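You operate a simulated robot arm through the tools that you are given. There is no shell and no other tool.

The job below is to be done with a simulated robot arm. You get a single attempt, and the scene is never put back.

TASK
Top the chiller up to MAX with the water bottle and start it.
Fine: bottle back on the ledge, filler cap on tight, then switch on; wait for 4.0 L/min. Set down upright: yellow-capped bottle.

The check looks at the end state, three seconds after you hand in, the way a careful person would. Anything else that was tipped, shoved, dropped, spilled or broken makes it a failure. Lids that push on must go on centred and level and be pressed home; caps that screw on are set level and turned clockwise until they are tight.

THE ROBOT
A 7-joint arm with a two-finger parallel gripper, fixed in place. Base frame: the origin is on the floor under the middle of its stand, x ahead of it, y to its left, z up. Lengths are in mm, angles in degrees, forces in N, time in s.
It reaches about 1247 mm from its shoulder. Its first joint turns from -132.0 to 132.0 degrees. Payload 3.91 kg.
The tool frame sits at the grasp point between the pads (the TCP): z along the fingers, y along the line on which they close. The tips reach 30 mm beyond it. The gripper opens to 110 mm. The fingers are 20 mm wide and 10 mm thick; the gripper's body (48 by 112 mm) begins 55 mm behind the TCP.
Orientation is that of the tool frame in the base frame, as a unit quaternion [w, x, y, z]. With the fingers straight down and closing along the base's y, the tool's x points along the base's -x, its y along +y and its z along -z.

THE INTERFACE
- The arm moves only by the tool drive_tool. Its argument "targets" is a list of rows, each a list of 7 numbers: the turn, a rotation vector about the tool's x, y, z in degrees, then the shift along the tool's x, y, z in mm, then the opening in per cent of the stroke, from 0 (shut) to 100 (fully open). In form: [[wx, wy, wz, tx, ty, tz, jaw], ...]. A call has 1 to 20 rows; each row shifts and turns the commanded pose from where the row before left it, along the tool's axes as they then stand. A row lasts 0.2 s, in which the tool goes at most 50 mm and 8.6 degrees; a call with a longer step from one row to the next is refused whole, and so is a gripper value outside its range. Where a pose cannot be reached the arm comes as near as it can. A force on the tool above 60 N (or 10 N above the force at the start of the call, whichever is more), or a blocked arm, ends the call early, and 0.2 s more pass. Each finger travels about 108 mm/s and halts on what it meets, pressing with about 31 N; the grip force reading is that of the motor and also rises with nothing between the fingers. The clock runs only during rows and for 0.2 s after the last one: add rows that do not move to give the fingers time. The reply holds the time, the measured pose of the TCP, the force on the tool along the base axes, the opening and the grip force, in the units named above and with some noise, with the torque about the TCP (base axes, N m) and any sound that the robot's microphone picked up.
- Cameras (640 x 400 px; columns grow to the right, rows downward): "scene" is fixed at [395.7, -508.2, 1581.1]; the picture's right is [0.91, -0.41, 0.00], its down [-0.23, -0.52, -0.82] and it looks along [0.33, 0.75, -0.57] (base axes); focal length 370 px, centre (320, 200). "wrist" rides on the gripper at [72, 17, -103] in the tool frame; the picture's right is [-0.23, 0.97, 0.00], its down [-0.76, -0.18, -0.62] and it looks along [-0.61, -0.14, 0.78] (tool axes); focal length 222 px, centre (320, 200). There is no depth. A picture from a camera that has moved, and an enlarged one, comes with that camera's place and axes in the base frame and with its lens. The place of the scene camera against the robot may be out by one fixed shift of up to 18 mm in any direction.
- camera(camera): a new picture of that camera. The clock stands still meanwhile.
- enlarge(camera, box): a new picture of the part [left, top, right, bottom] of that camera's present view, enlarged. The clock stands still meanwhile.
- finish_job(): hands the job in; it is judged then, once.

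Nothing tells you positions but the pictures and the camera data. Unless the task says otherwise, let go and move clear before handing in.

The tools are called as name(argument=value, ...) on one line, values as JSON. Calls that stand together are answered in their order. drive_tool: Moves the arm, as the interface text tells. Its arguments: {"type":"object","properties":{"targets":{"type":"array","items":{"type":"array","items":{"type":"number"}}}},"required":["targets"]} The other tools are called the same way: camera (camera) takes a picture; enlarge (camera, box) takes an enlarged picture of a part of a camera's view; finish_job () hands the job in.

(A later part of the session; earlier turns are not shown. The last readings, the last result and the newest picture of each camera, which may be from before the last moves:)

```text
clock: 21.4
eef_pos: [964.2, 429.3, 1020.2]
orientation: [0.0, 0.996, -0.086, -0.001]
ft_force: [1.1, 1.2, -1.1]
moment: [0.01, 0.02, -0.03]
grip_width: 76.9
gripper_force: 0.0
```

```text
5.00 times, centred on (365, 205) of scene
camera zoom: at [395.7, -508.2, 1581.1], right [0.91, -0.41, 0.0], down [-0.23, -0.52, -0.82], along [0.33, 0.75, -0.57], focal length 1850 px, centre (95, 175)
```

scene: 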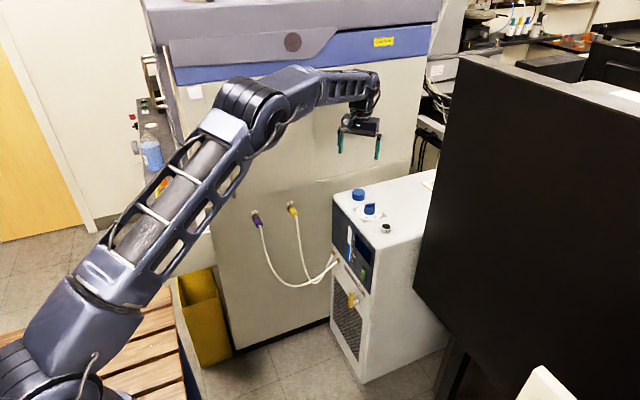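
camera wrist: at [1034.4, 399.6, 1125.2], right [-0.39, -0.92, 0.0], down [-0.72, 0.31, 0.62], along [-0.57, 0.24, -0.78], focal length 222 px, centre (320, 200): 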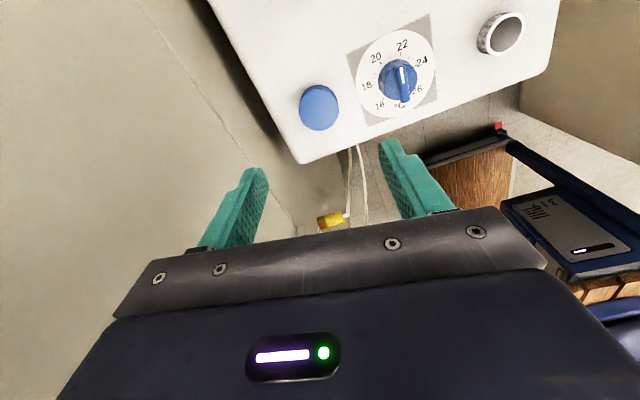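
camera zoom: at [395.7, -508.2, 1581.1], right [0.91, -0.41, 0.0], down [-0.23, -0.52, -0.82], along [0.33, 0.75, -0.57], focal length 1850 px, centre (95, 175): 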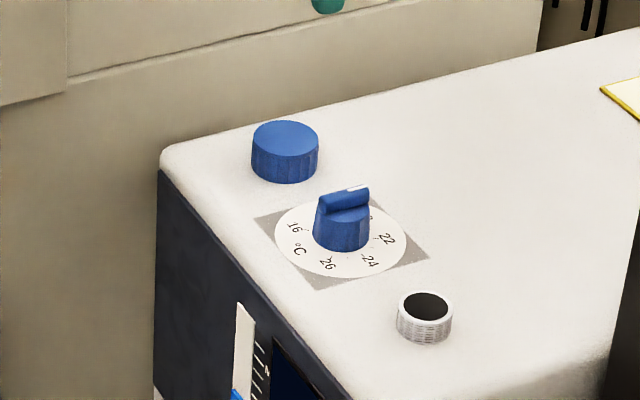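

Confirmed: the silver threaded neck is open and the blue cap sits beside the dial. I'll rotate back and hover over the neck to fix its position accurately.

drive_tool(targets=[[0, 0, 8.5, 0, 0, 0, 70], [0, 0, 8.5, 0, 0, 0, 70], [0, 0, 8.5, 0, 0, 0, 70], [0, 0, 8.5, 0, 0, 0, 70], [0, 0, 8.5, 0, 0, 0, 70], [0, 0, 8.5, 0, 0, 0, 70], [0, 0, 8.5, 0, 0, 0, 70], [0, 0, 8.5, 0, 0, 0, 70], [0, 0, 8.5, 0, 0, 0, 70], [0, 0, 8.5, 0, 0, 0, 70], [0, 0, 8.5, 0, 0, 0, 70], [0, 0, 8.5, 0, 0, 0, 70], [0, 0, 8.5, 0, 0, 0, 70], [0, 0, 8.5, 0, 0, 0, 70], [0, 0, 8.5, 0, 0, 0, 70], [0, 0, 8.5, 0, 0, 0, 70], [0, 0, 8.5, 0, 0, 0, 70], [0, 0, 8.5, 0, 0, 0, 70], [0, 0, 8.5, 0, 0, 0, 70], [0, 0, 8.5, 0, 0, 0, 70]])

drive_tool(targets=[[0, 0, 0, 1, -38, 2, 70], [0, 0, 0, 1, -38, 2, 70], [0, 0, 0, 1, -38, 2, 70], [0, 0, 0, 1, -38, 2, 70], [0, 0, 0, 1, -38, 2, 70], [0, 0, 0, 0, 0, 0, 70]])

camera(camera="wrist")

```text
clock: 25.6
eef_pos: [963.9, 431.9, 1021.1]
orientation: [0.0, 0.001, 1.0, 0.0]
ft_force: [0.0, 0.0, 0.4]
moment: [0.02, 0.01, -0.02]
grip_width: 76.8
gripper_force: 0.0
```

```text
clock: 27.0
eef_pos: [959.6, 242.6, 1013.0]
orientation: [0.0, -0.001, 1.0, -0.001]
ft_force: [0.2, 0.4, 0.2]
moment: [0.01, 0.04, -0.03]
grip_width: 77.1
gripper_force: 0.0
```

```text
taken
camera wrist: at [888.0, 259.1, 1115.7], right [0.23, 0.97, 0.0], down [0.76, -0.18, 0.62], along [0.61, -0.14, -0.78], focal length 222 px, centre (320, 200)
```

wrist: 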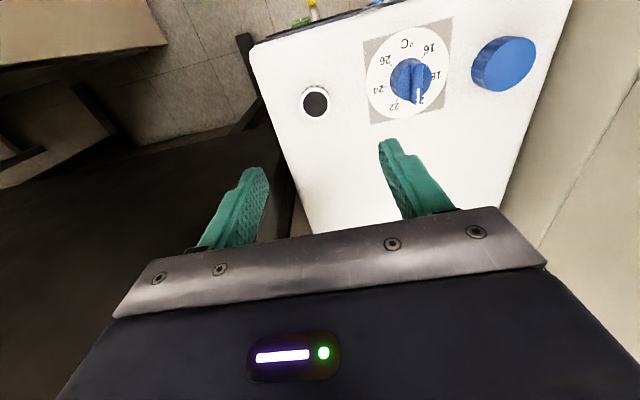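

The neck is at about [955, 238, 853], open, outer diameter ~36 mm. Now I'll retreat and turn the gripper so that it points horizontally with the camera on top, for gripping the bottle on the ledge.

drive_tool(targets=[[0, 0, 0, 20, 0, -40, 70], [0, 0, 0, 40, 5, -20, 70], [0, 0, 0, 40, 5, -20, 70], [0, 0, 0, 40, 5, -20, 70], [0, 0, 0, 40, 5, -20, 70], [0, 0, 0, 40, 5, -20, 70], [0, 0, 0, 40, 5, -20, 70], [0, 0, 0, 40, 5, -20, 70], [0, 0, 0, 40, 5, -20, 70], [0, 0, 0, 40, 5, -20, 70], [0, 0, 0, 40, 5, -20, 70], [0, 0, 0, 40, 5, -20, 70]])

drive_tool(targets=[[0, 0, 8.2, 0, 0, 0, 100], [0, 0, 8.2, 0, 0, 0, 100], [0, 0, 8.2, 0, 0, 0, 100], [0, 0, 8.2, 0, 0, 0, 100], [0, 0, 8.2, 0, 0, 0, 100], [0, 0, 8.2, 0, 0, 0, 100], [0, 0, 8.2, 0, 0, 0, 100], [0, 0, 8.2, 0, 0, 0, 100], [0, 0, 8.2, 0, 0, 0, 100], [0, 0, 8.2, 0, 0, 0, 100], [0, 0, 8, 0, 0, 0, 100]])

camera(camera="scene")

```text
clock: 29.6
eef_pos: [499.6, 299.3, 1270.8]
orientation: [0.0, -0.001, 1.0, -0.001]
ft_force: [0.1, 1.1, -0.2]
moment: [-0.01, 0.07, -0.01]
grip_width: 76.9
gripper_force: 0.0
```

```text
clock: 32.0
eef_pos: [499.3, 295.6, 1271.1]
orientation: [0.0, 0.708, 0.707, 0.0]
ft_force: [0.4, 0.7, -0.7]
moment: [-0.02, -0.02, 0.01]
grip_width: 110.1
gripper_force: 0.1
```

```text
taken
```

scene: 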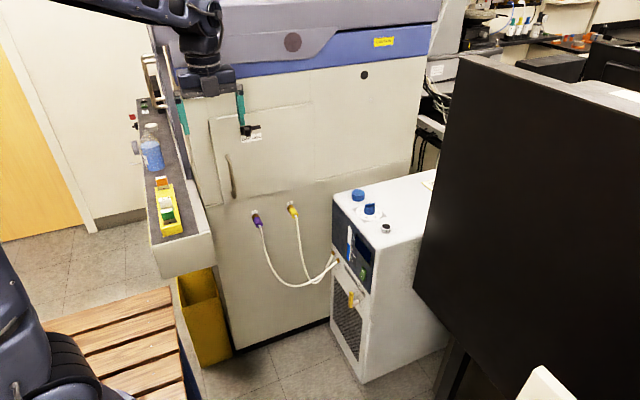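

Turned to camera-on-far-side. Now pitching the fingers up toward horizontal (+y).

drive_tool(targets=[[0, 8.2, 0, 0, 0, 0, 100], [0, 8.2, 0, 0, 0, 0, 100], [0, 8.2, 0, 0, 0, 0, 100], [0, 8.2, 0, 0, 0, 0, 100], [0, 8.2, 0, 0, 0, 0, 100], [0, 8.2, 0, 0, 0, 0, 100], [0, 8.2, 0, 0, 0, 0, 100], [0, 8.2, 0, 0, 0, 0, 100]])

camera(camera="wrist")

camera(camera="scene")

```text
clock: 33.8
eef_pos: [498.1, 295.3, 1271.1]
orientation: [-0.384, 0.593, 0.595, 0.384]
ft_force: [-0.2, -0.5, -0.1]
moment: [-0.02, 0.02, -0.03]
grip_width: 110.2
gripper_force: 0.0
```

```text
taken
camera wrist: at [516.0, 231.6, 1380.9], right [0.97, -0.09, -0.21], down [-0.18, -0.88, -0.44], along [-0.14, 0.46, -0.88], focal length 222 px, centre (320, 200)
```

wrist: 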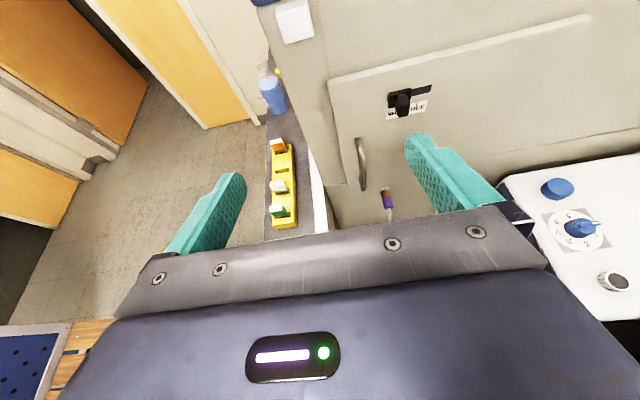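

```text
taken
```

scene: 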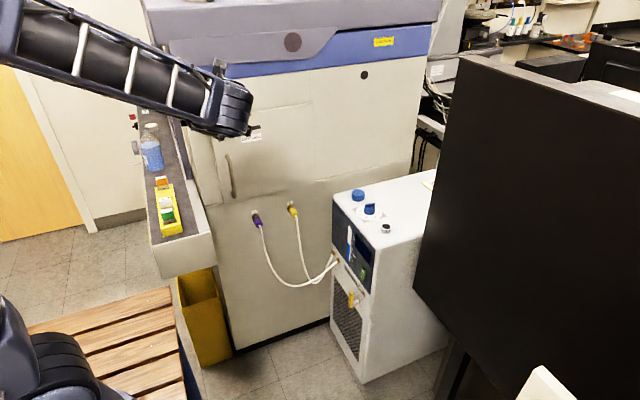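

This view is upright and shows the ledge well; there's something yellow just behind the bottle. Zooming in.

enlarge(camera="wrist", box=[240, 50, 320, 130])

enlarge(camera="wrist", box=[240, 120, 330, 240])

enlarge(camera="wrist", box=[0, 240, 140, 400])

```text
5.00 times, centred on (280, 90) of wrist
camera zoom: at [516.0, 231.6, 1380.9], right [0.97, -0.09, -0.21], down [-0.18, -0.88, -0.44], along [-0.14, 0.46, -0.88], focal length 1111 px, centre (520, 750)
```

zoom: 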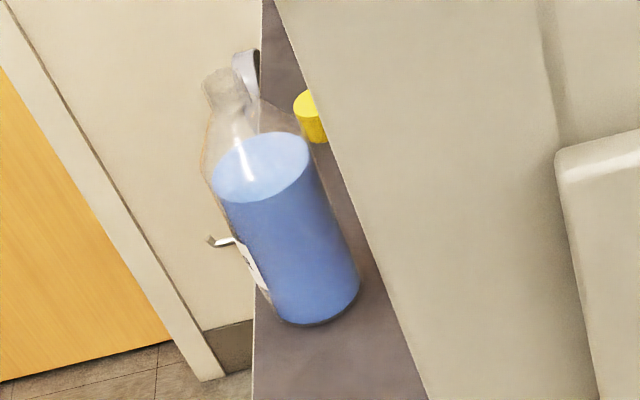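

```text
3.33 times, centred on (285, 180) of wrist
camera zoom: at [516.0, 231.6, 1380.9], right [0.97, -0.09, -0.21], down [-0.18, -0.88, -0.44], along [-0.14, 0.46, -0.88], focal length 740 px, centre (437, 267)
```

zoom: 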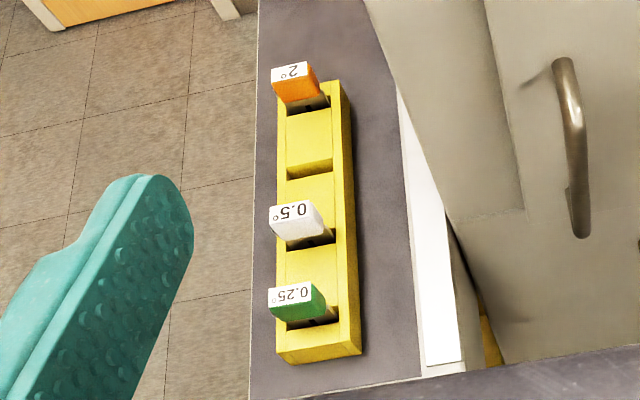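

```text
2.50 times, centred on (70, 320) of wrist
camera zoom: at [516.0, 231.6, 1380.9], right [0.97, -0.09, -0.21], down [-0.18, -0.88, -0.44], along [-0.14, 0.46, -0.88], focal length 555 px, centre (945, -100)
```

zoom: 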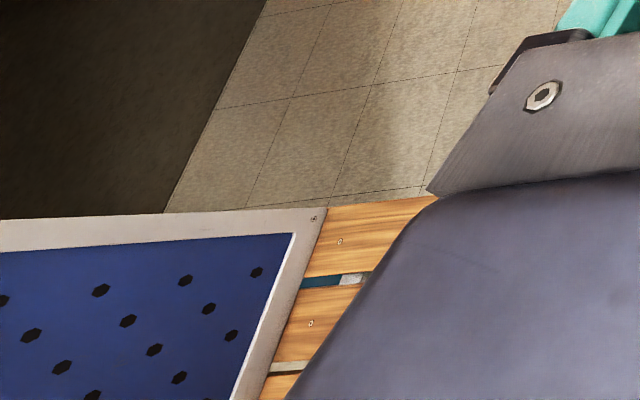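

There's a yellow-capped bottle on the ledge, partly hidden behind the cabinet edge. I'll shift the camera over the ledge to see how it lies.

drive_tool(targets=[[0, 0, 0, 13.7, -42, 15.7, 100], [0, 0, 0, 13.7, -42, 15.7, 100], [0, 0, 0, 13.7, -42, 15.7, 100], [0, 0, 0, 13.7, -42, 15.7, 100], [0, 0, 0, 13.7, -30, 15.7, 100]])

camera(camera="wrist")

enlarge(camera="wrist", box=[280, 20, 440, 130])

```text
clock: 35.0
eef_pos: [302.7, 396.4, 1299.6]
orientation: [-0.383, 0.594, 0.594, 0.383]
ft_force: [0.7, 0.5, 0.4]
moment: [0.0, 0.02, 0.0]
grip_width: 110.0
gripper_force: 0.0
```

```text
taken
camera wrist: at [319.7, 331.0, 1410.0], right [0.97, -0.09, -0.21], down [-0.18, -0.88, -0.44], along [-0.14, 0.46, -0.88], focal length 222 px, centre (320, 200)
```

wrist: 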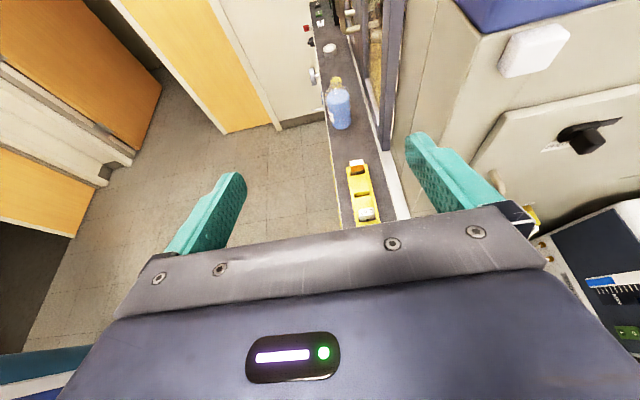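

```text
3.64 times, centred on (360, 75) of wrist
camera zoom: at [319.7, 331.0, 1410.0], right [0.97, -0.09, -0.21], down [-0.18, -0.88, -0.44], along [-0.14, 0.46, -0.88], focal length 808 px, centre (174, 654)
```

zoom: 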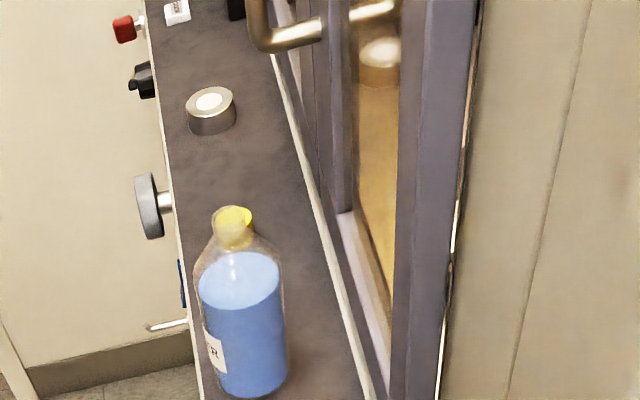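

A yellow cap shows through the bottle's neck, on the ledge behind it. I need a higher, closer view to tell whether it's the bottle's own loose cap or a separate bottle.

drive_tool(targets=[[0, 0, 0, 25.6, 0, 32.3, 100], [0, 0, 0, 25.6, 0, 32.3, 100], [0, 0, 0, 25.6, 0, 32.3, 100], [0, 0, 0, 25.6, 0, 32.3, 100], [0, 0, 0, 25.6, 0, 32.3, 100]])

camera(camera="wrist")

enlarge(camera="wrist", box=[280, 60, 420, 200])

camera(camera="scene")

```text
clock: 36.2
eef_pos: [299.2, 597.1, 1350.9]
orientation: [-0.384, 0.593, 0.595, 0.383]
ft_force: [-0.8, 0.3, 0.0]
moment: [-0.02, 0.0, -0.03]
grip_width: 110.0
gripper_force: 0.0
```

```text
taken
camera wrist: at [317.0, 532.2, 1459.5], right [0.97, -0.09, -0.21], down [-0.18, -0.88, -0.44], along [-0.14, 0.46, -0.88], focal length 222 px, centre (320, 200)
```

wrist: 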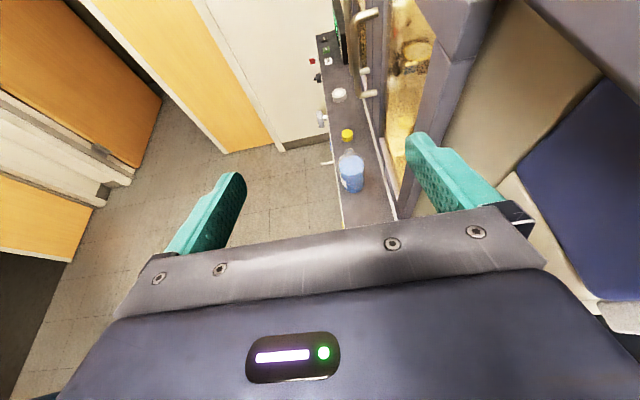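

```text
2.86 times, centred on (350, 130) of wrist
camera zoom: at [317.0, 532.2, 1459.5], right [0.97, -0.09, -0.21], down [-0.18, -0.88, -0.44], along [-0.14, 0.46, -0.88], focal length 635 px, centre (234, 400)
```

zoom: 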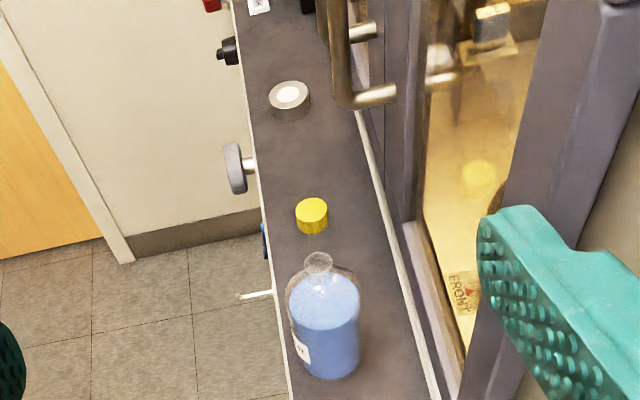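

```text
taken
```

scene: 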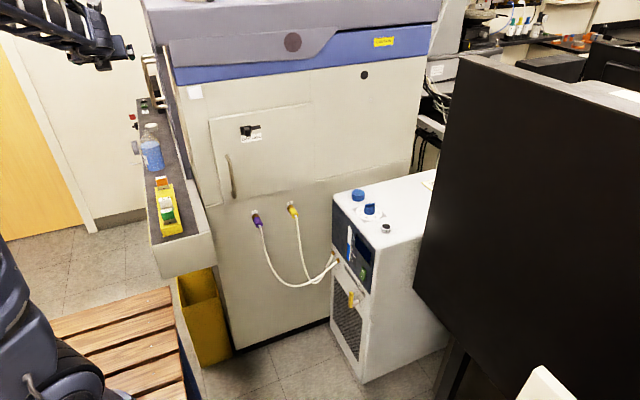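

The yellow item is the water bottle's own screw cap, lying on the ledge behind it; the open water bottle is the "yellow-capped bottle" to set down upright. Bottle is near [331, 876], base z≈868, mouth z≈1029; the angle-block holder in front is tall, so I'll approach diagonally with a level gripper. First I level the tool and swing it to the diagonal heading.

drive_tool(targets=[[0, 8.13, 0, 0, 0, 0, 100], [0, 8.13, 0, 0, 0, 0, 100], [0, 8.13, 0, 0, 0, 0, 100], [-8.5, 0, 0, 0, 0, 0, 100], [-8.5, 0, 0, 0, 0, 0, 100], [-8.5, 0, 0, 0, 0, 0, 100], [-8.5, 0, 0, 0, 0, 0, 100], [0, 0, 0, 0, 0, 0, 100]])

camera(camera="wrist")

camera(camera="scene")

```text
clock: 38.0
eef_pos: [291.0, 598.2, 1352.9]
orientation: [-0.345, 0.626, 0.333, 0.615]
ft_force: [5.2, -1.6, 1.0]
moment: [-0.04, 0.03, 0.46]
grip_width: 109.9
gripper_force: 0.0
out of reach, approached as far as the arm can: row 4, 5
```

```text
taken
camera wrist: at [251.4, 500.8, 1426.4], right [0.81, -0.52, -0.25], down [-0.5, -0.42, -0.75], along [0.29, 0.74, -0.61], focal length 222 px, centre (320, 200)
```

wrist: 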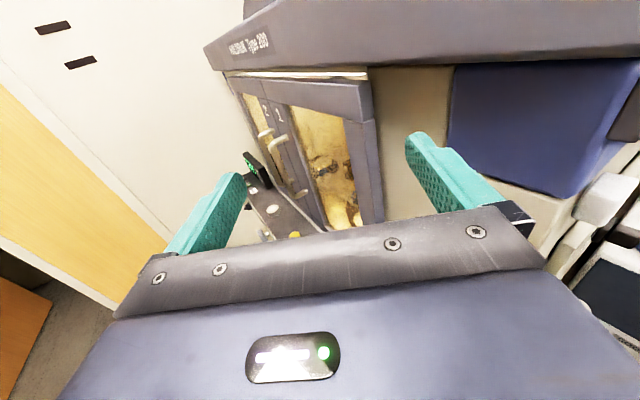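

```text
taken
```

scene: 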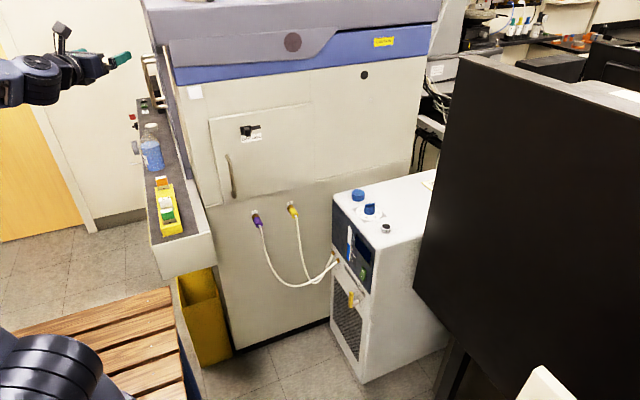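

Nearly at the desired orientation. The force reading is a bit off zero, so I'll check it settled before descending.

drive_tool(targets=[[0, 0, 0, 0, 0, 0, 100], [0, 0, 0, 0, 0, 0, 100]])

enlarge(camera="scene", box=[0, 0, 200, 130])

```text
clock: 38.6
eef_pos: [300.6, 596.8, 1351.2]
orientation: [-0.332, 0.624, 0.332, 0.624]
ft_force: [-0.6, 0.0, -0.5]
moment: [0.02, 0.01, -0.05]
grip_width: 110.0
gripper_force: 0.1
```

```text
3.08 times, centred on (100, 65) of scene
camera zoom: at [395.7, -508.2, 1581.1], right [0.91, -0.41, 0.0], down [-0.23, -0.52, -0.82], along [0.33, 0.75, -0.57], focal length 1138 px, centre (997, 615)
```

zoom: 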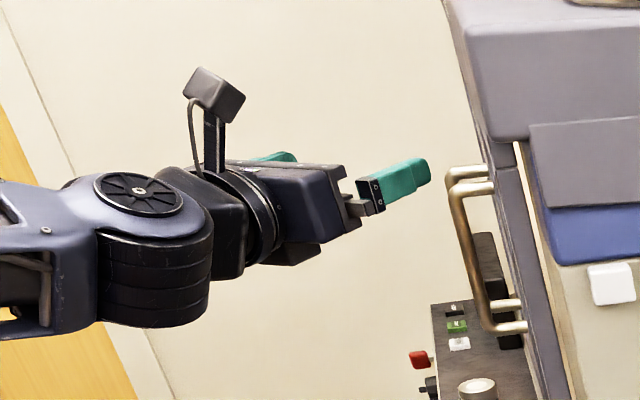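

Settled cleanly. The wrist hangs about 110 mm below the hand axis, so I'll pitch the hand 10° nose-down to keep it clear of the ledge and move to a pre-approach point.

drive_tool(targets=[[0, -5, 0, 0, 0, 0, 100], [0, -5, 0, 0, 0, 0, 100], [0, 0, 0, -36.9, -18.7, 13.5, 100], [0, 0, 0, -36.9, -18.7, 13.5, 100], [0, 0, 0, -36.9, -18.7, 13.5, 100], [0, 0, 0, -36.9, -18.7, 13.5, 100], [0, 0, 0, -36.9, -18.7, 13.5, 100], [0, 0, 0, -36.9, -18.7, 13.5, 100], [0, 0, 0, -36.9, -18.7, 13.5, 100], [0, 0, 0, 0, 0, 0, 100], [0, 0, 0, 0, 0, 0, 100]])

camera(camera="wrist")

camera(camera="scene")

```text
clock: 40.4
eef_pos: [281.9, 666.3, 1190.5]
orientation: [-0.364, 0.709, 0.297, 0.526]
ft_force: [-0.7, -1.0, -0.5]
moment: [0.02, -0.05, 0.01]
grip_width: 110.0
gripper_force: 0.0
stopped in row 8: the arm was blocked; the commanded pose is now the measured one
```

```text
taken
camera wrist: at [260.3, 573.0, 1276.8], right [0.72, -0.55, -0.42], down [-0.68, -0.45, -0.58], along [0.14, 0.7, -0.7], focal length 222 px, centre (320, 200)
```

wrist: 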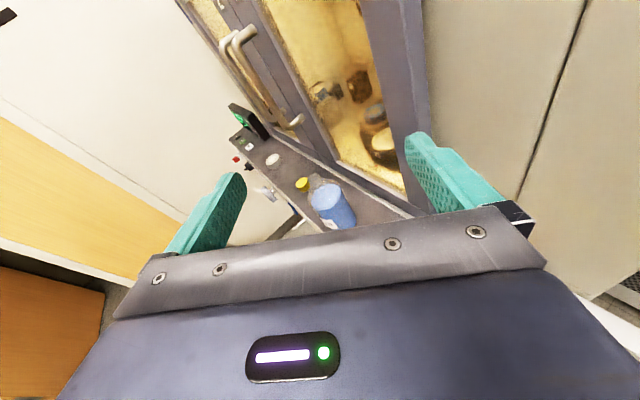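

```text
taken
```

scene: 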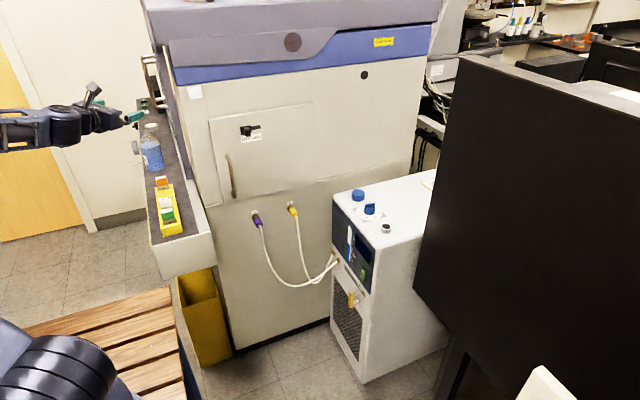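

The wrist hit a joint limit in this camera-up roll. I'll back off, then roll the hand 180° the other way (camera underneath, the natural wrist side) and use a steeper 30° nose-down approach so the camera still clears the ledge.

drive_tool(targets=[[0, 0, 0, 28, 6.5, -24, 100], [0, 0, 0, 28, 6.5, -24, 100], [0, 0, 0, 28, 6.5, -24, 100], [0, 0, 0, 28, 6.5, -24, 100], [0, 0, -8.5, 0, 0, 0, 100], [0, 0, -8.5, 0, 0, 0, 100], [0, 0, -8.5, 0, 0, 0, 100], [0, 0, -8.5, 0, 0, 0, 100], [0, 0, -8.5, 0, 0, 0, 100], [0, 0, -8.5, 0, 0, 0, 100], [0, 0, -8.5, 0, 0, 0, 100], [0, 0, -8.5, 0, 0, 0, 100], [0, 0, -8.5, 0, 0, 0, 100], [0, 0, -8.5, 0, 0, 0, 100], [0, 0, -8.5, 0, 0, 0, 100], [0, 0, -8.5, 0, 0, 0, 100], [0, 0, 0, 0, 0, 0, 100]])

camera(camera="scene")

```text
clock: 43.3
eef_pos: [316.5, 560.8, 1329.5]
orientation: [0.01, 0.387, 0.672, 0.631]
ft_force: [0.9, -0.7, -0.3]
moment: [0.02, 0.02, -0.01]
grip_width: 110.2
gripper_force: 0.1
stopped in row 14: the arm was blocked; the commanded pose is now the measured one
```

```text
taken
```

scene: 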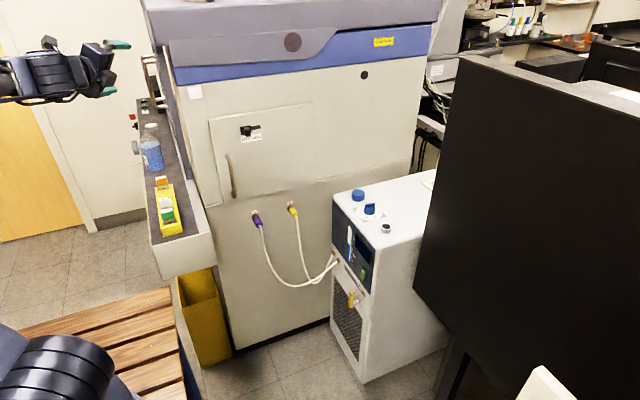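

That roll direction is limited too in this arm branch. I'll go back to fingers-down, unwind the roll, then pitch up from the natural side (camera behind) instead.

drive_tool(targets=[[0, 0, 7.6, 0, 0, 0, 100], [0, 0, 7.6, 0, 0, 0, 100], [0, 0, 7.6, 0, 0, 0, 100], [0, 0, 7.6, 0, 0, 0, 100], [0, 0, 7.6, 0, 0, 0, 100], [0, 0, 7.6, 0, 0, 0, 100], [0, 0, 7.6, 0, 0, 0, 100], [0, 0, 7.6, 0, 0, 0, 100], [0, -7.8, 0, 0, 0, 0, 100], [0, -7.8, 0, 0, 0, 0, 100], [0, -7.8, 0, 0, 0, 0, 100], [0, -7.8, 0, 0, 0, 0, 100], [0, -7.8, 0, 0, 0, 0, 100], [0, -7.8, 0, 0, 0, 0, 100], [0, -7.8, 0, 0, 0, 0, 100], [0, -7.8, 0, 0, 0, 0, 100], [0, -7.8, 0, 0, 0, 0, 100], [0, -8.1, 0, 0, 0, 0, 100], [0, 0, 0, 0, 0, 0, 100]])

```text
clock: 47.3
eef_pos: [289.2, 568.5, 1327.8]
orientation: [0.016, 0.868, 0.496, 0.008]
ft_force: [0.8, -0.4, -0.1]
moment: [0.01, 0.0, -0.02]
grip_width: 110.2
gripper_force: 0.0
```

drive_tool(targets=[[0, 0, 0, -20.2, 37.3, 8, 100], [0, 0, 0, -20.2, 37.3, 8, 100], [0, 0, 0, -20.2, 37.3, 8, 100], [0, 0, 0, -20.2, 37.3, 8, 100], [0, 0, 0, -20.2, 37.3, 8, 100], [0, 0, 0, -20.2, 37.3, 8, 100], [0, 0, -8.5, 0, 0, 0, 100], [0, 0, -8.5, 0, 0, 0, 100], [0, 0, -8.5, 0, 0, 0, 100], [0, 0, -8.5, 0, 0, 0, 100], [0, 0, -8.5, 0, 0, 0, 100], [0, 0, -8.5, 0, 0, 0, 100], [0, 0, -8.5, 0, 0, 0, 100], [0, 0, -8.5, 0, 0, 0, 100], [0, 0, -8.5, 0, 0, 0, 100], [0, 0, -8.5, 0, 0, 0, 100], [0, 0, -8.5, 0, 0, 0, 100], [0, 0, -8.5, 0, 0, 0, 100], [0, 0, -8.5, 0, 0, 0, 100], [0, 0, 0, 0, 0, 0, 100]])

drive_tool(targets=[[0, 0, -8.5, 0, 0, 0, 100], [0, 0, -8.5, 0, 0, 0, 100], [0, 0, -8.5, 0, 0, 0, 100], [0, 0, -8.5, 0, 0, 0, 100], [0, 0, -8.5, 0, 0, 0, 100], [0, 0, -8.5, 0, 0, 0, 100], [0, 0, -8.5, 0, 0, 0, 100], [0, 0, -8.5, 0, 0, 0, 100], [0, 0, 0, 0, 0, 0, 100]])

```text
clock: 51.5
eef_pos: [422.1, 349.7, 1287.0]
orientation: [0.016, 0.087, 0.996, -0.008]
ft_force: [0.4, 0.8, -0.1]
moment: [0.0, 0.01, -0.05]
grip_width: 110.0
gripper_force: 0.1
```

```text
clock: 53.5
eef_pos: [421.9, 350.1, 1287.1]
orientation: [0.01, -0.485, 0.874, -0.014]
ft_force: [0.6, -0.7, -1.6]
moment: [-0.04, 0.03, -0.01]
grip_width: 109.9
gripper_force: 0.0
```

drive_tool(targets=[[0, -8.5, 0, 0, 0, 0, 100], [0, -8.5, 0, 0, 0, 0, 100], [0, -8.5, 0, 0, 0, 0, 100], [0, -8.5, 0, 0, 0, 0, 100], [0, -8.5, 0, 0, 0, 0, 100], [0, -8.5, 0, 0, 0, 0, 100], [0, -8.5, 0, 0, 0, 0, 100], [0, 0, 0, 0, 0, 0, 100]])

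camera(camera="wrist")

camera(camera="scene")

```text
clock: 55.3
eef_pos: [422.3, 351.3, 1286.6]
orientation: [0.442, -0.428, 0.755, 0.228]
ft_force: [-0.5, -0.3, -0.4]
moment: [0.0, 0.0, -0.01]
grip_width: 110.2
gripper_force: 0.0
```

```text
taken
camera wrist: at [341.6, 252.9, 1276.8], right [-0.77, 0.62, 0.16], down [0.04, -0.21, 0.98], along [0.64, 0.76, 0.14], focal length 222 px, centre (320, 200)
```

wrist: 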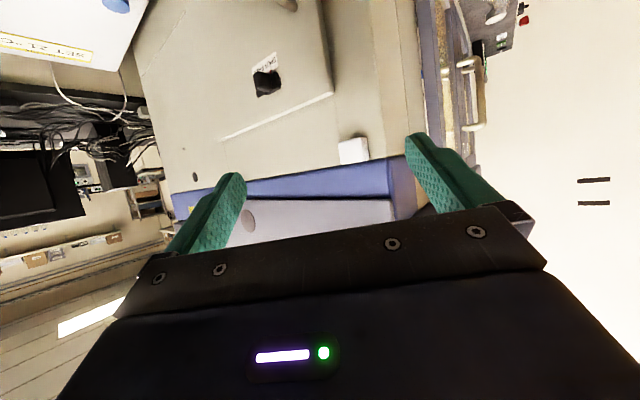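

```text
taken
```

scene: 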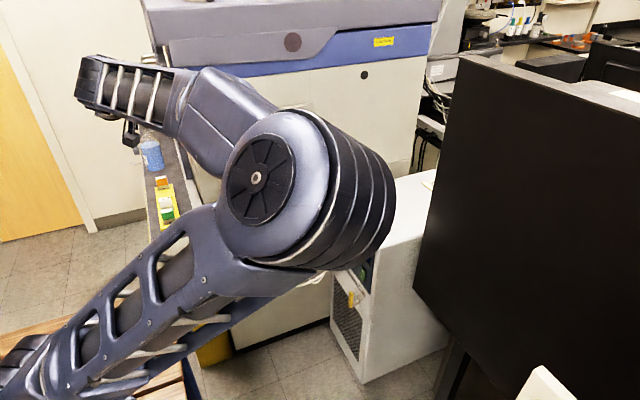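

The pitch-up works on this side (camera below, 30° nose-down). Levelling the roll by 2° and moving to a pre-approach point short of the bottle.

drive_tool(targets=[[0, 0, 2.2, 0, 0, 0, 100], [0, 0, 0, 5.2, 33, 28.3, 100], [0, 0, 0, 5.2, 33, 28.3, 100], [0, 0, 0, 5.2, 33, 28.3, 100], [0, 0, 0, 5.2, 33, 28.3, 100], [0, 0, 0, 5.2, 33, 28.3, 100], [0, 0, 0, 5.2, 33, 28.3, 100], [0, 0, 0, 5.2, 33, 28.3, 100], [0, 0, 0, 0, 0, 0, 100]])

camera(camera="scene")

camera(camera="wrist")

```text
clock: 57.2
eef_pos: [464.3, 530.3, 1164.8]
orientation: [0.47, -0.318, 0.804, 0.181]
ft_force: [-64.4, -126.8, 69.5]
moment: [0.28, -1.44, -2.81]
grip_width: 109.9
gripper_force: 0.6
stopped in row 9: the force on the tool passed its limit at 254 N (the readings are from after the stop); the commanded pose is now the measured one
```

```text
taken
```

scene: 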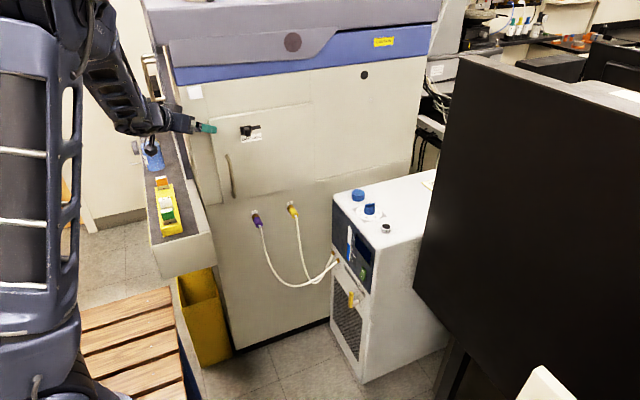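

```text
taken
camera wrist: at [361.5, 457.0, 1152.9], right [-0.58, 0.79, 0.19], down [-0.01, -0.24, 0.97], along [0.81, 0.56, 0.14], focal length 222 px, centre (320, 200)
```

wrist: 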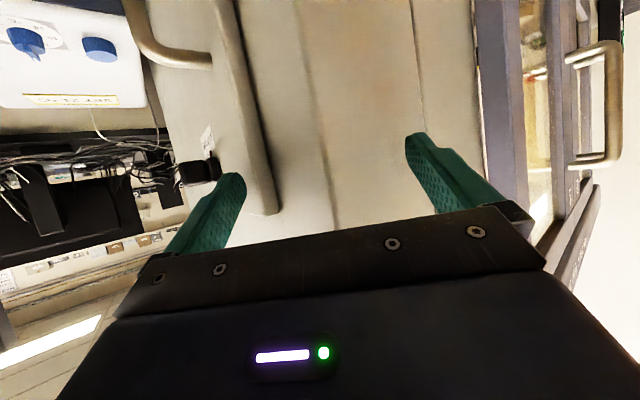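

The arm swept off the line while reconfiguring and a finger pressed on the cabinet front. Backing straight off immediately.

drive_tool(targets=[[0, 0, 0, 0, 0, -20, 100], [0, 0, 0, 0, 0, -40, 100], [0, 0, 0, 0, 0, -40, 100], [0, 0, 0, 0, 0, 0, 100]])

camera(camera="scene")

camera(camera="wrist")

```text
clock: 58.2
eef_pos: [403.6, 480.8, 1207.9]
orientation: [0.466, -0.319, 0.805, 0.181]
ft_force: [0.6, -0.4, 1.3]
moment: [0.0, 0.0, -0.01]
grip_width: 109.8
gripper_force: 0.1
```

```text
taken
```

scene: 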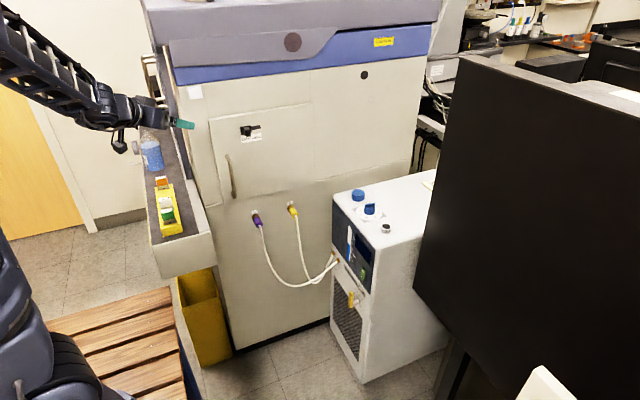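

```text
taken
camera wrist: at [301.8, 406.6, 1197.3], right [-0.58, 0.79, 0.19], down [0.0, -0.23, 0.97], along [0.81, 0.57, 0.14], focal length 222 px, centre (320, 200)
```

wrist: 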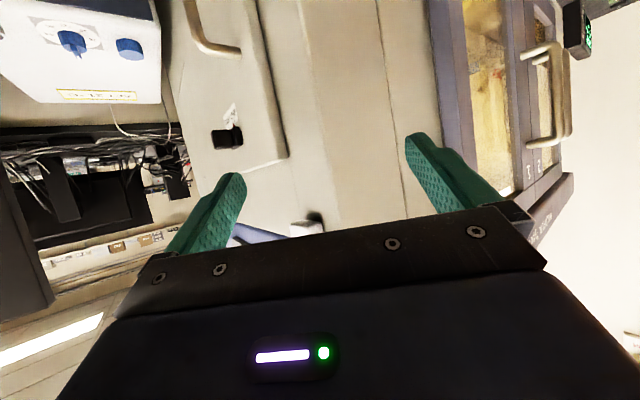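

Contact is released and nothing else moved. The arm is now in a better elbow configuration; I'll move in short steps toward the ledge's outer side and verify each pose.

drive_tool(targets=[[0, 0, 0, 12.6, 35, -2.3, 100], [0, 0, 0, 12.6, 35, -2.3, 100], [0, 0, 0, 12.6, 35, -2.3, 100], [0, 0, 0, 0, 0, 0, 100]])

camera(camera="scene")

```text
clock: 59.2
eef_pos: [314.3, 534.9, 1178.1]
orientation: [0.467, -0.319, 0.805, 0.182]
ft_force: [-0.5, -0.2, 0.2]
moment: [0.03, 0.02, -0.02]
grip_width: 110.1
gripper_force: 0.1
```

```text
taken
```

scene: 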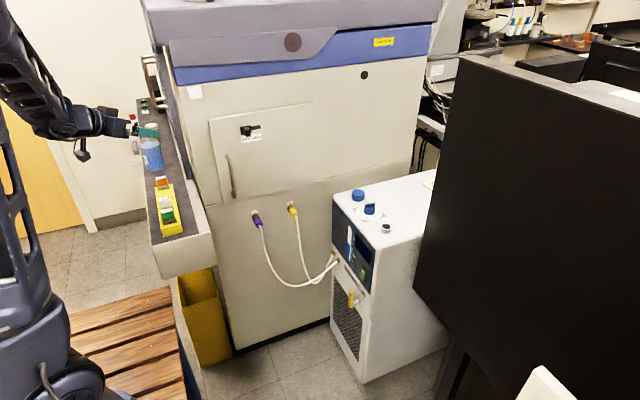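

drive_tool(targets=[[0, 0, 0, 5.4, 36.8, 13.4, 100], [0, 0, 0, 5.4, 36.8, 13.4, 100], [0, 0, 0, 5.4, 36.8, 13.4, 100], [0, 0, 0, 5.4, 36.8, 13.4, 100], [0, 0, 0, 0, 0, 0, 100]])

camera(camera="scene")

camera(camera="wrist")

```text
clock: 60.4
eef_pos: [240.0, 670.2, 1133.5]
orientation: [0.467, -0.319, 0.805, 0.182]
ft_force: [-0.1, -0.2, 0.3]
moment: [-0.04, -0.02, 0.0]
grip_width: 110.0
gripper_force: 0.1
```

```text
taken
```

scene: 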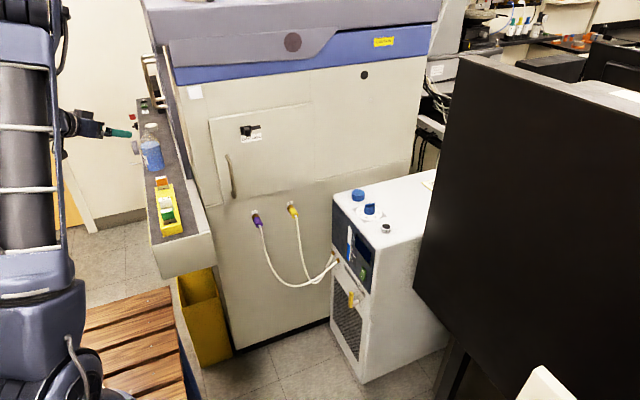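

```text
taken
camera wrist: at [136.6, 595.7, 1123.1], right [-0.58, 0.79, 0.19], down [0.0, -0.23, 0.97], along [0.81, 0.57, 0.14], focal length 222 px, centre (320, 200)
```

wrist: 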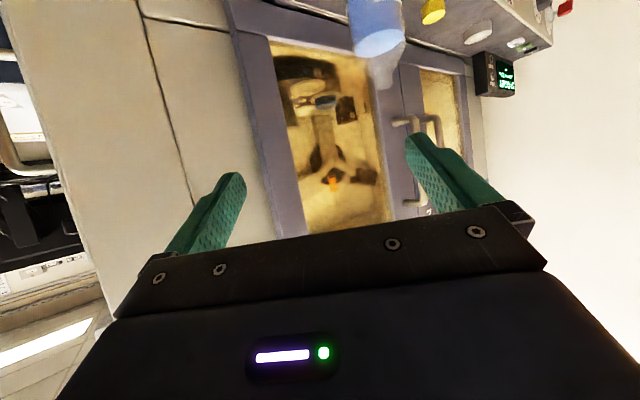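

Tracking well now. Lowering to a pre-grasp point beside the bottle.

drive_tool(targets=[[0, 0, 0, 21.2, 17.9, 32.3, 100], [0, 0, 0, 21.2, 17.9, 32.3, 100], [0, 0, 0, 21.2, 17.9, 32.3, 100], [0, 0, 0, 21.2, 17.9, 32.3, 100], [0, 0, 0, 0, 0, 0, 100]])

camera(camera="scene")

camera(camera="wrist")

```text
clock: 61.6
eef_pos: [245.0, 770.3, 997.7]
orientation: [0.467, -0.318, 0.805, 0.181]
ft_force: [-0.5, 0.8, 0.3]
moment: [0.0, -0.04, 0.01]
grip_width: 110.1
gripper_force: 0.0
```

```text
taken
```

scene: 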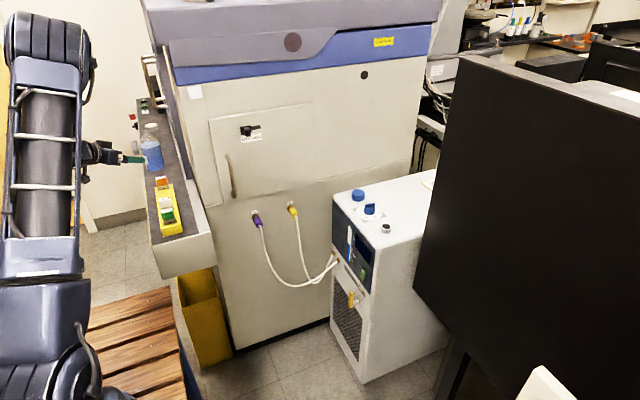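

```text
taken
camera wrist: at [142.4, 695.3, 987.1], right [-0.58, 0.79, 0.19], down [0.0, -0.23, 0.97], along [0.81, 0.57, 0.14], focal length 222 px, centre (320, 200)
```

wrist: 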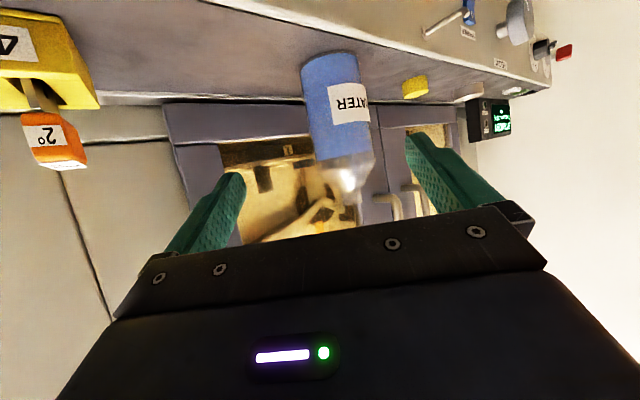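

enlarge(camera="wrist", box=[260, 30, 420, 240])

enlarge(camera="scene", box=[80, 90, 220, 210])

```text
1.90 times, centred on (340, 135) of wrist
camera zoom: at [142.4, 695.3, 987.1], right [-0.58, 0.79, 0.19], down [0.0, -0.23, 0.97], along [0.81, 0.57, 0.14], focal length 423 px, centre (282, 324)
```

zoom: 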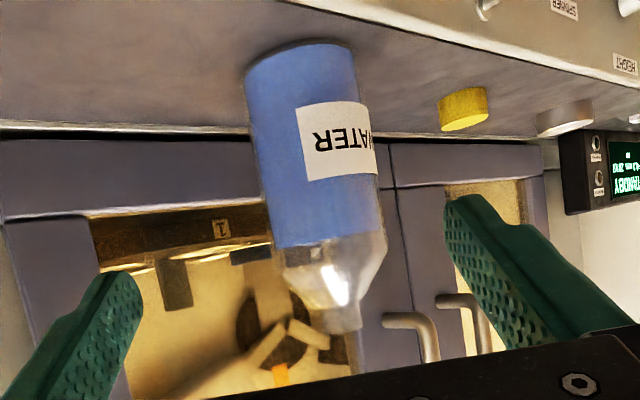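

```text
3.33 times, centred on (150, 150) of scene
camera zoom: at [395.7, -508.2, 1581.1], right [0.91, -0.41, 0.0], down [-0.23, -0.52, -0.82], along [0.33, 0.75, -0.57], focal length 1233 px, centre (887, 367)
```

zoom: 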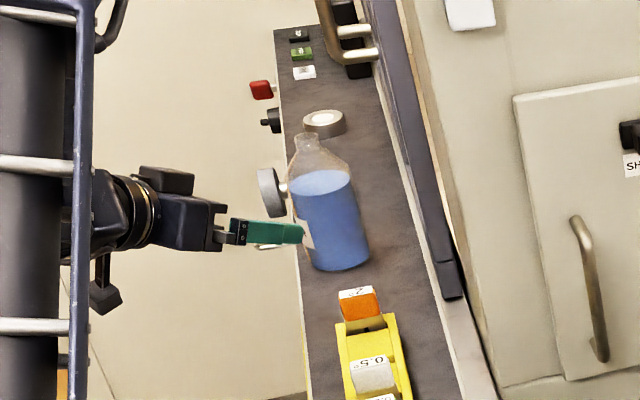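

The bottle is about 65 mm across, centre near [335, 878], ~138 mm ahead and ~16 mm to the hand's side. I'll shift over, lower to grip height and advance partway.

drive_tool(targets=[[0, 0, 0, 2.4, 5.3, 24.5, 100], [0, 0, 0, 2.4, 5.3, 24.5, 100], [0, 0, 0, 2.4, 5.4, 24.5, 100], [0, 0, 0, 0, 0, 0, 100], [0, 0, 0, 0, 0, 0, 100]])

camera(camera="wrist")

enlarge(camera="scene", box=[80, 90, 220, 210])

```text
clock: 62.8
eef_pos: [276.3, 822.0, 953.3]
orientation: [0.467, -0.319, 0.805, 0.181]
ft_force: [-0.4, -0.3, 0.2]
moment: [0.01, 0.03, -0.03]
grip_width: 109.9
gripper_force: 0.1
```

```text
taken
camera wrist: at [174.0, 747.8, 942.9], right [-0.58, 0.79, 0.19], down [0.0, -0.23, 0.97], along [0.81, 0.57, 0.14], focal length 222 px, centre (320, 200)
```

wrist: 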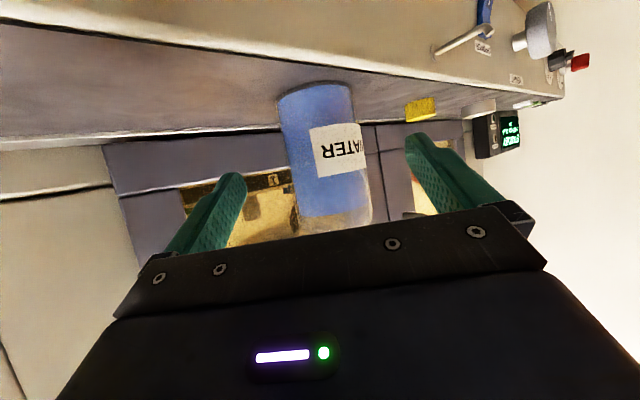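

```text
3.33 times, centred on (150, 150) of scene
camera zoom: at [395.7, -508.2, 1581.1], right [0.91, -0.41, 0.0], down [-0.23, -0.52, -0.82], along [0.33, 0.75, -0.57], focal length 1233 px, centre (887, 367)
```

zoom: 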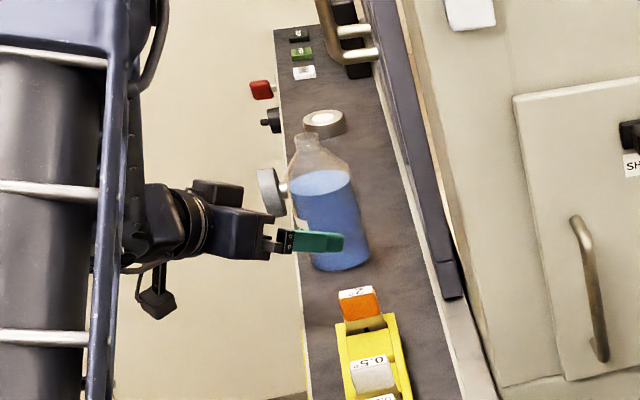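

Lateral alignment is within a millimetre; the bottle axis is ~77 mm ahead. Advancing 70 mm level, then closing.

drive_tool(targets=[[0, 0, 0, -8.75, 0, 15.15, 100], [0, 0, 0, -8.75, 0, 15.15, 100], [0, 0, 0, -8.75, 0, 15.15, 100], [0, 0, 0, -8.75, 0, 15.15, 100], [0, 0, 0, 0, 0, 0, 100], [0, 0, 0, 0, 0, 0, 100]])

camera(camera="wrist")

enlarge(camera="scene", box=[80, 90, 220, 210])

```text
clock: 64.2
eef_pos: [329.4, 867.1, 953.2]
orientation: [0.467, -0.318, 0.805, 0.181]
ft_force: [0.5, -0.2, 0.2]
moment: [-0.01, -0.04, 0.0]
grip_width: 110.0
gripper_force: 0.1
```

```text
taken
camera wrist: at [226.3, 793.8, 942.6], right [-0.58, 0.79, 0.19], down [0.0, -0.23, 0.97], along [0.81, 0.57, 0.14], focal length 222 px, centre (320, 200)
```

wrist: 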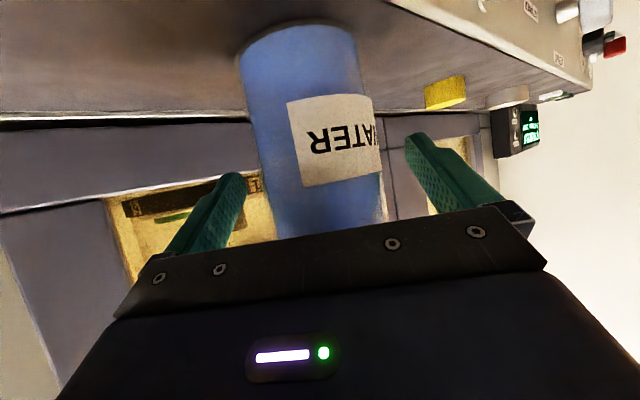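

```text
3.33 times, centred on (150, 150) of scene
camera zoom: at [395.7, -508.2, 1581.1], right [0.91, -0.41, 0.0], down [-0.23, -0.52, -0.82], along [0.33, 0.75, -0.57], focal length 1233 px, centre (887, 367)
```

zoom: 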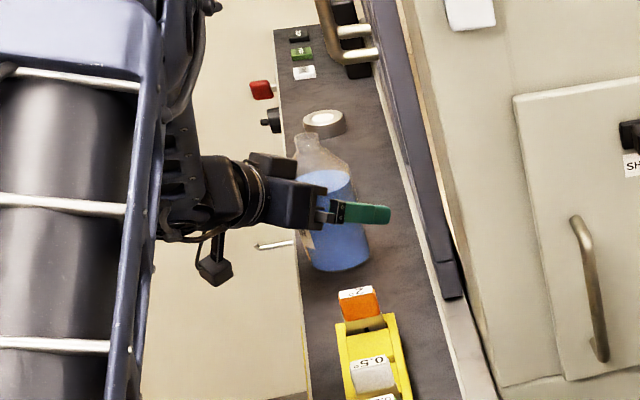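

Bottle is between the fingers. Closing the grip gently.

drive_tool(targets=[[0, 0, 0, 0, 0, 0, 80], [0, 0, 0, 0, 0, 0, 68], [0, 0, 0, 0, 0, 0, 62], [0, 0, 0, 0, 0, 0, 56], [0, 0, 0, 0, 0, 0, 45], [0, 0, 0, 0, 0, 0, 45]])

camera(camera="wrist")

enlarge(camera="scene", box=[80, 90, 220, 210])

```text
clock: 65.6
eef_pos: [329.5, 868.4, 953.3]
orientation: [0.467, -0.319, 0.805, 0.181]
ft_force: [-1.7, 1.5, 2.3]
moment: [0.18, 0.21, 0.01]
grip_width: 67.3
gripper_force: 31.5
```

```text
taken
camera wrist: at [226.0, 793.8, 942.7], right [-0.58, 0.79, 0.19], down [0.0, -0.23, 0.97], along [0.81, 0.57, 0.14], focal length 222 px, centre (320, 200)
```

wrist: 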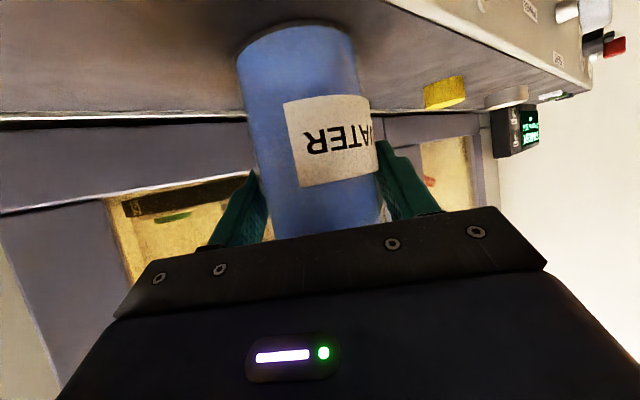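

```text
3.33 times, centred on (150, 150) of scene
camera zoom: at [395.7, -508.2, 1581.1], right [0.91, -0.41, 0.0], down [-0.23, -0.52, -0.82], along [0.33, 0.75, -0.57], focal length 1233 px, centre (887, 367)
```

zoom: 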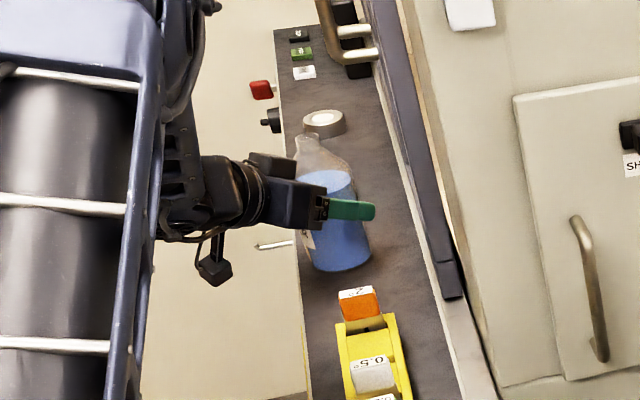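

Gripped at 67 mm. Lifting straight up and checking the load and bottle attitude.

drive_tool(targets=[[0, 0, 0, -4.3, 0, -2.5, 45], [0, 0, 0, -8.66, 0, -5, 45], [0, 0, 0, -17.3, 0, -10, 45], [0, 0, 0, -26, 0, -15, 45], [0, 0, 0, -26, 0, -15, 45], [0, 0, 0, 0, 0, 0, 45]])

camera(camera="wrist")

camera(camera="scene")

```text
clock: 67.0
eef_pos: [328.6, 870.5, 1048.3]
orientation: [0.466, -0.319, 0.805, 0.181]
ft_force: [0.4, 0.2, -6.9]
moment: [-0.03, -0.05, 0.01]
grip_width: 67.3
gripper_force: 31.2
```

```text
taken
camera wrist: at [226.5, 796.0, 1038.5], right [-0.58, 0.79, 0.19], down [0.0, -0.23, 0.97], along [0.81, 0.57, 0.14], focal length 222 px, centre (320, 200)
```

wrist: 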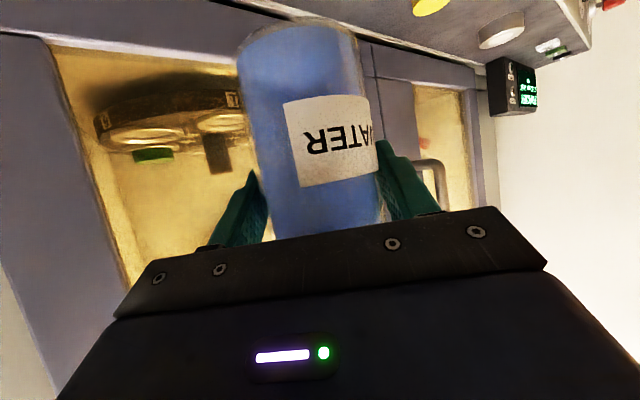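

```text
taken
```

scene: 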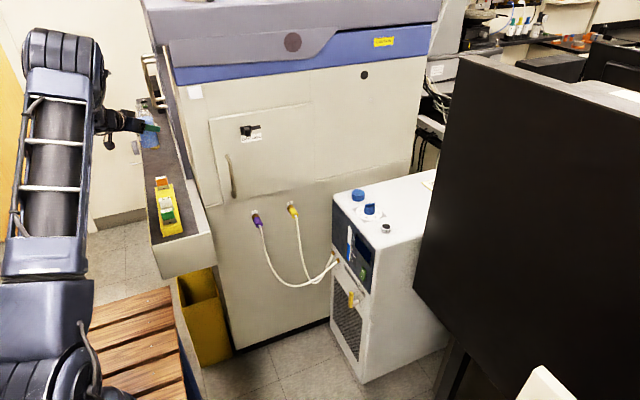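

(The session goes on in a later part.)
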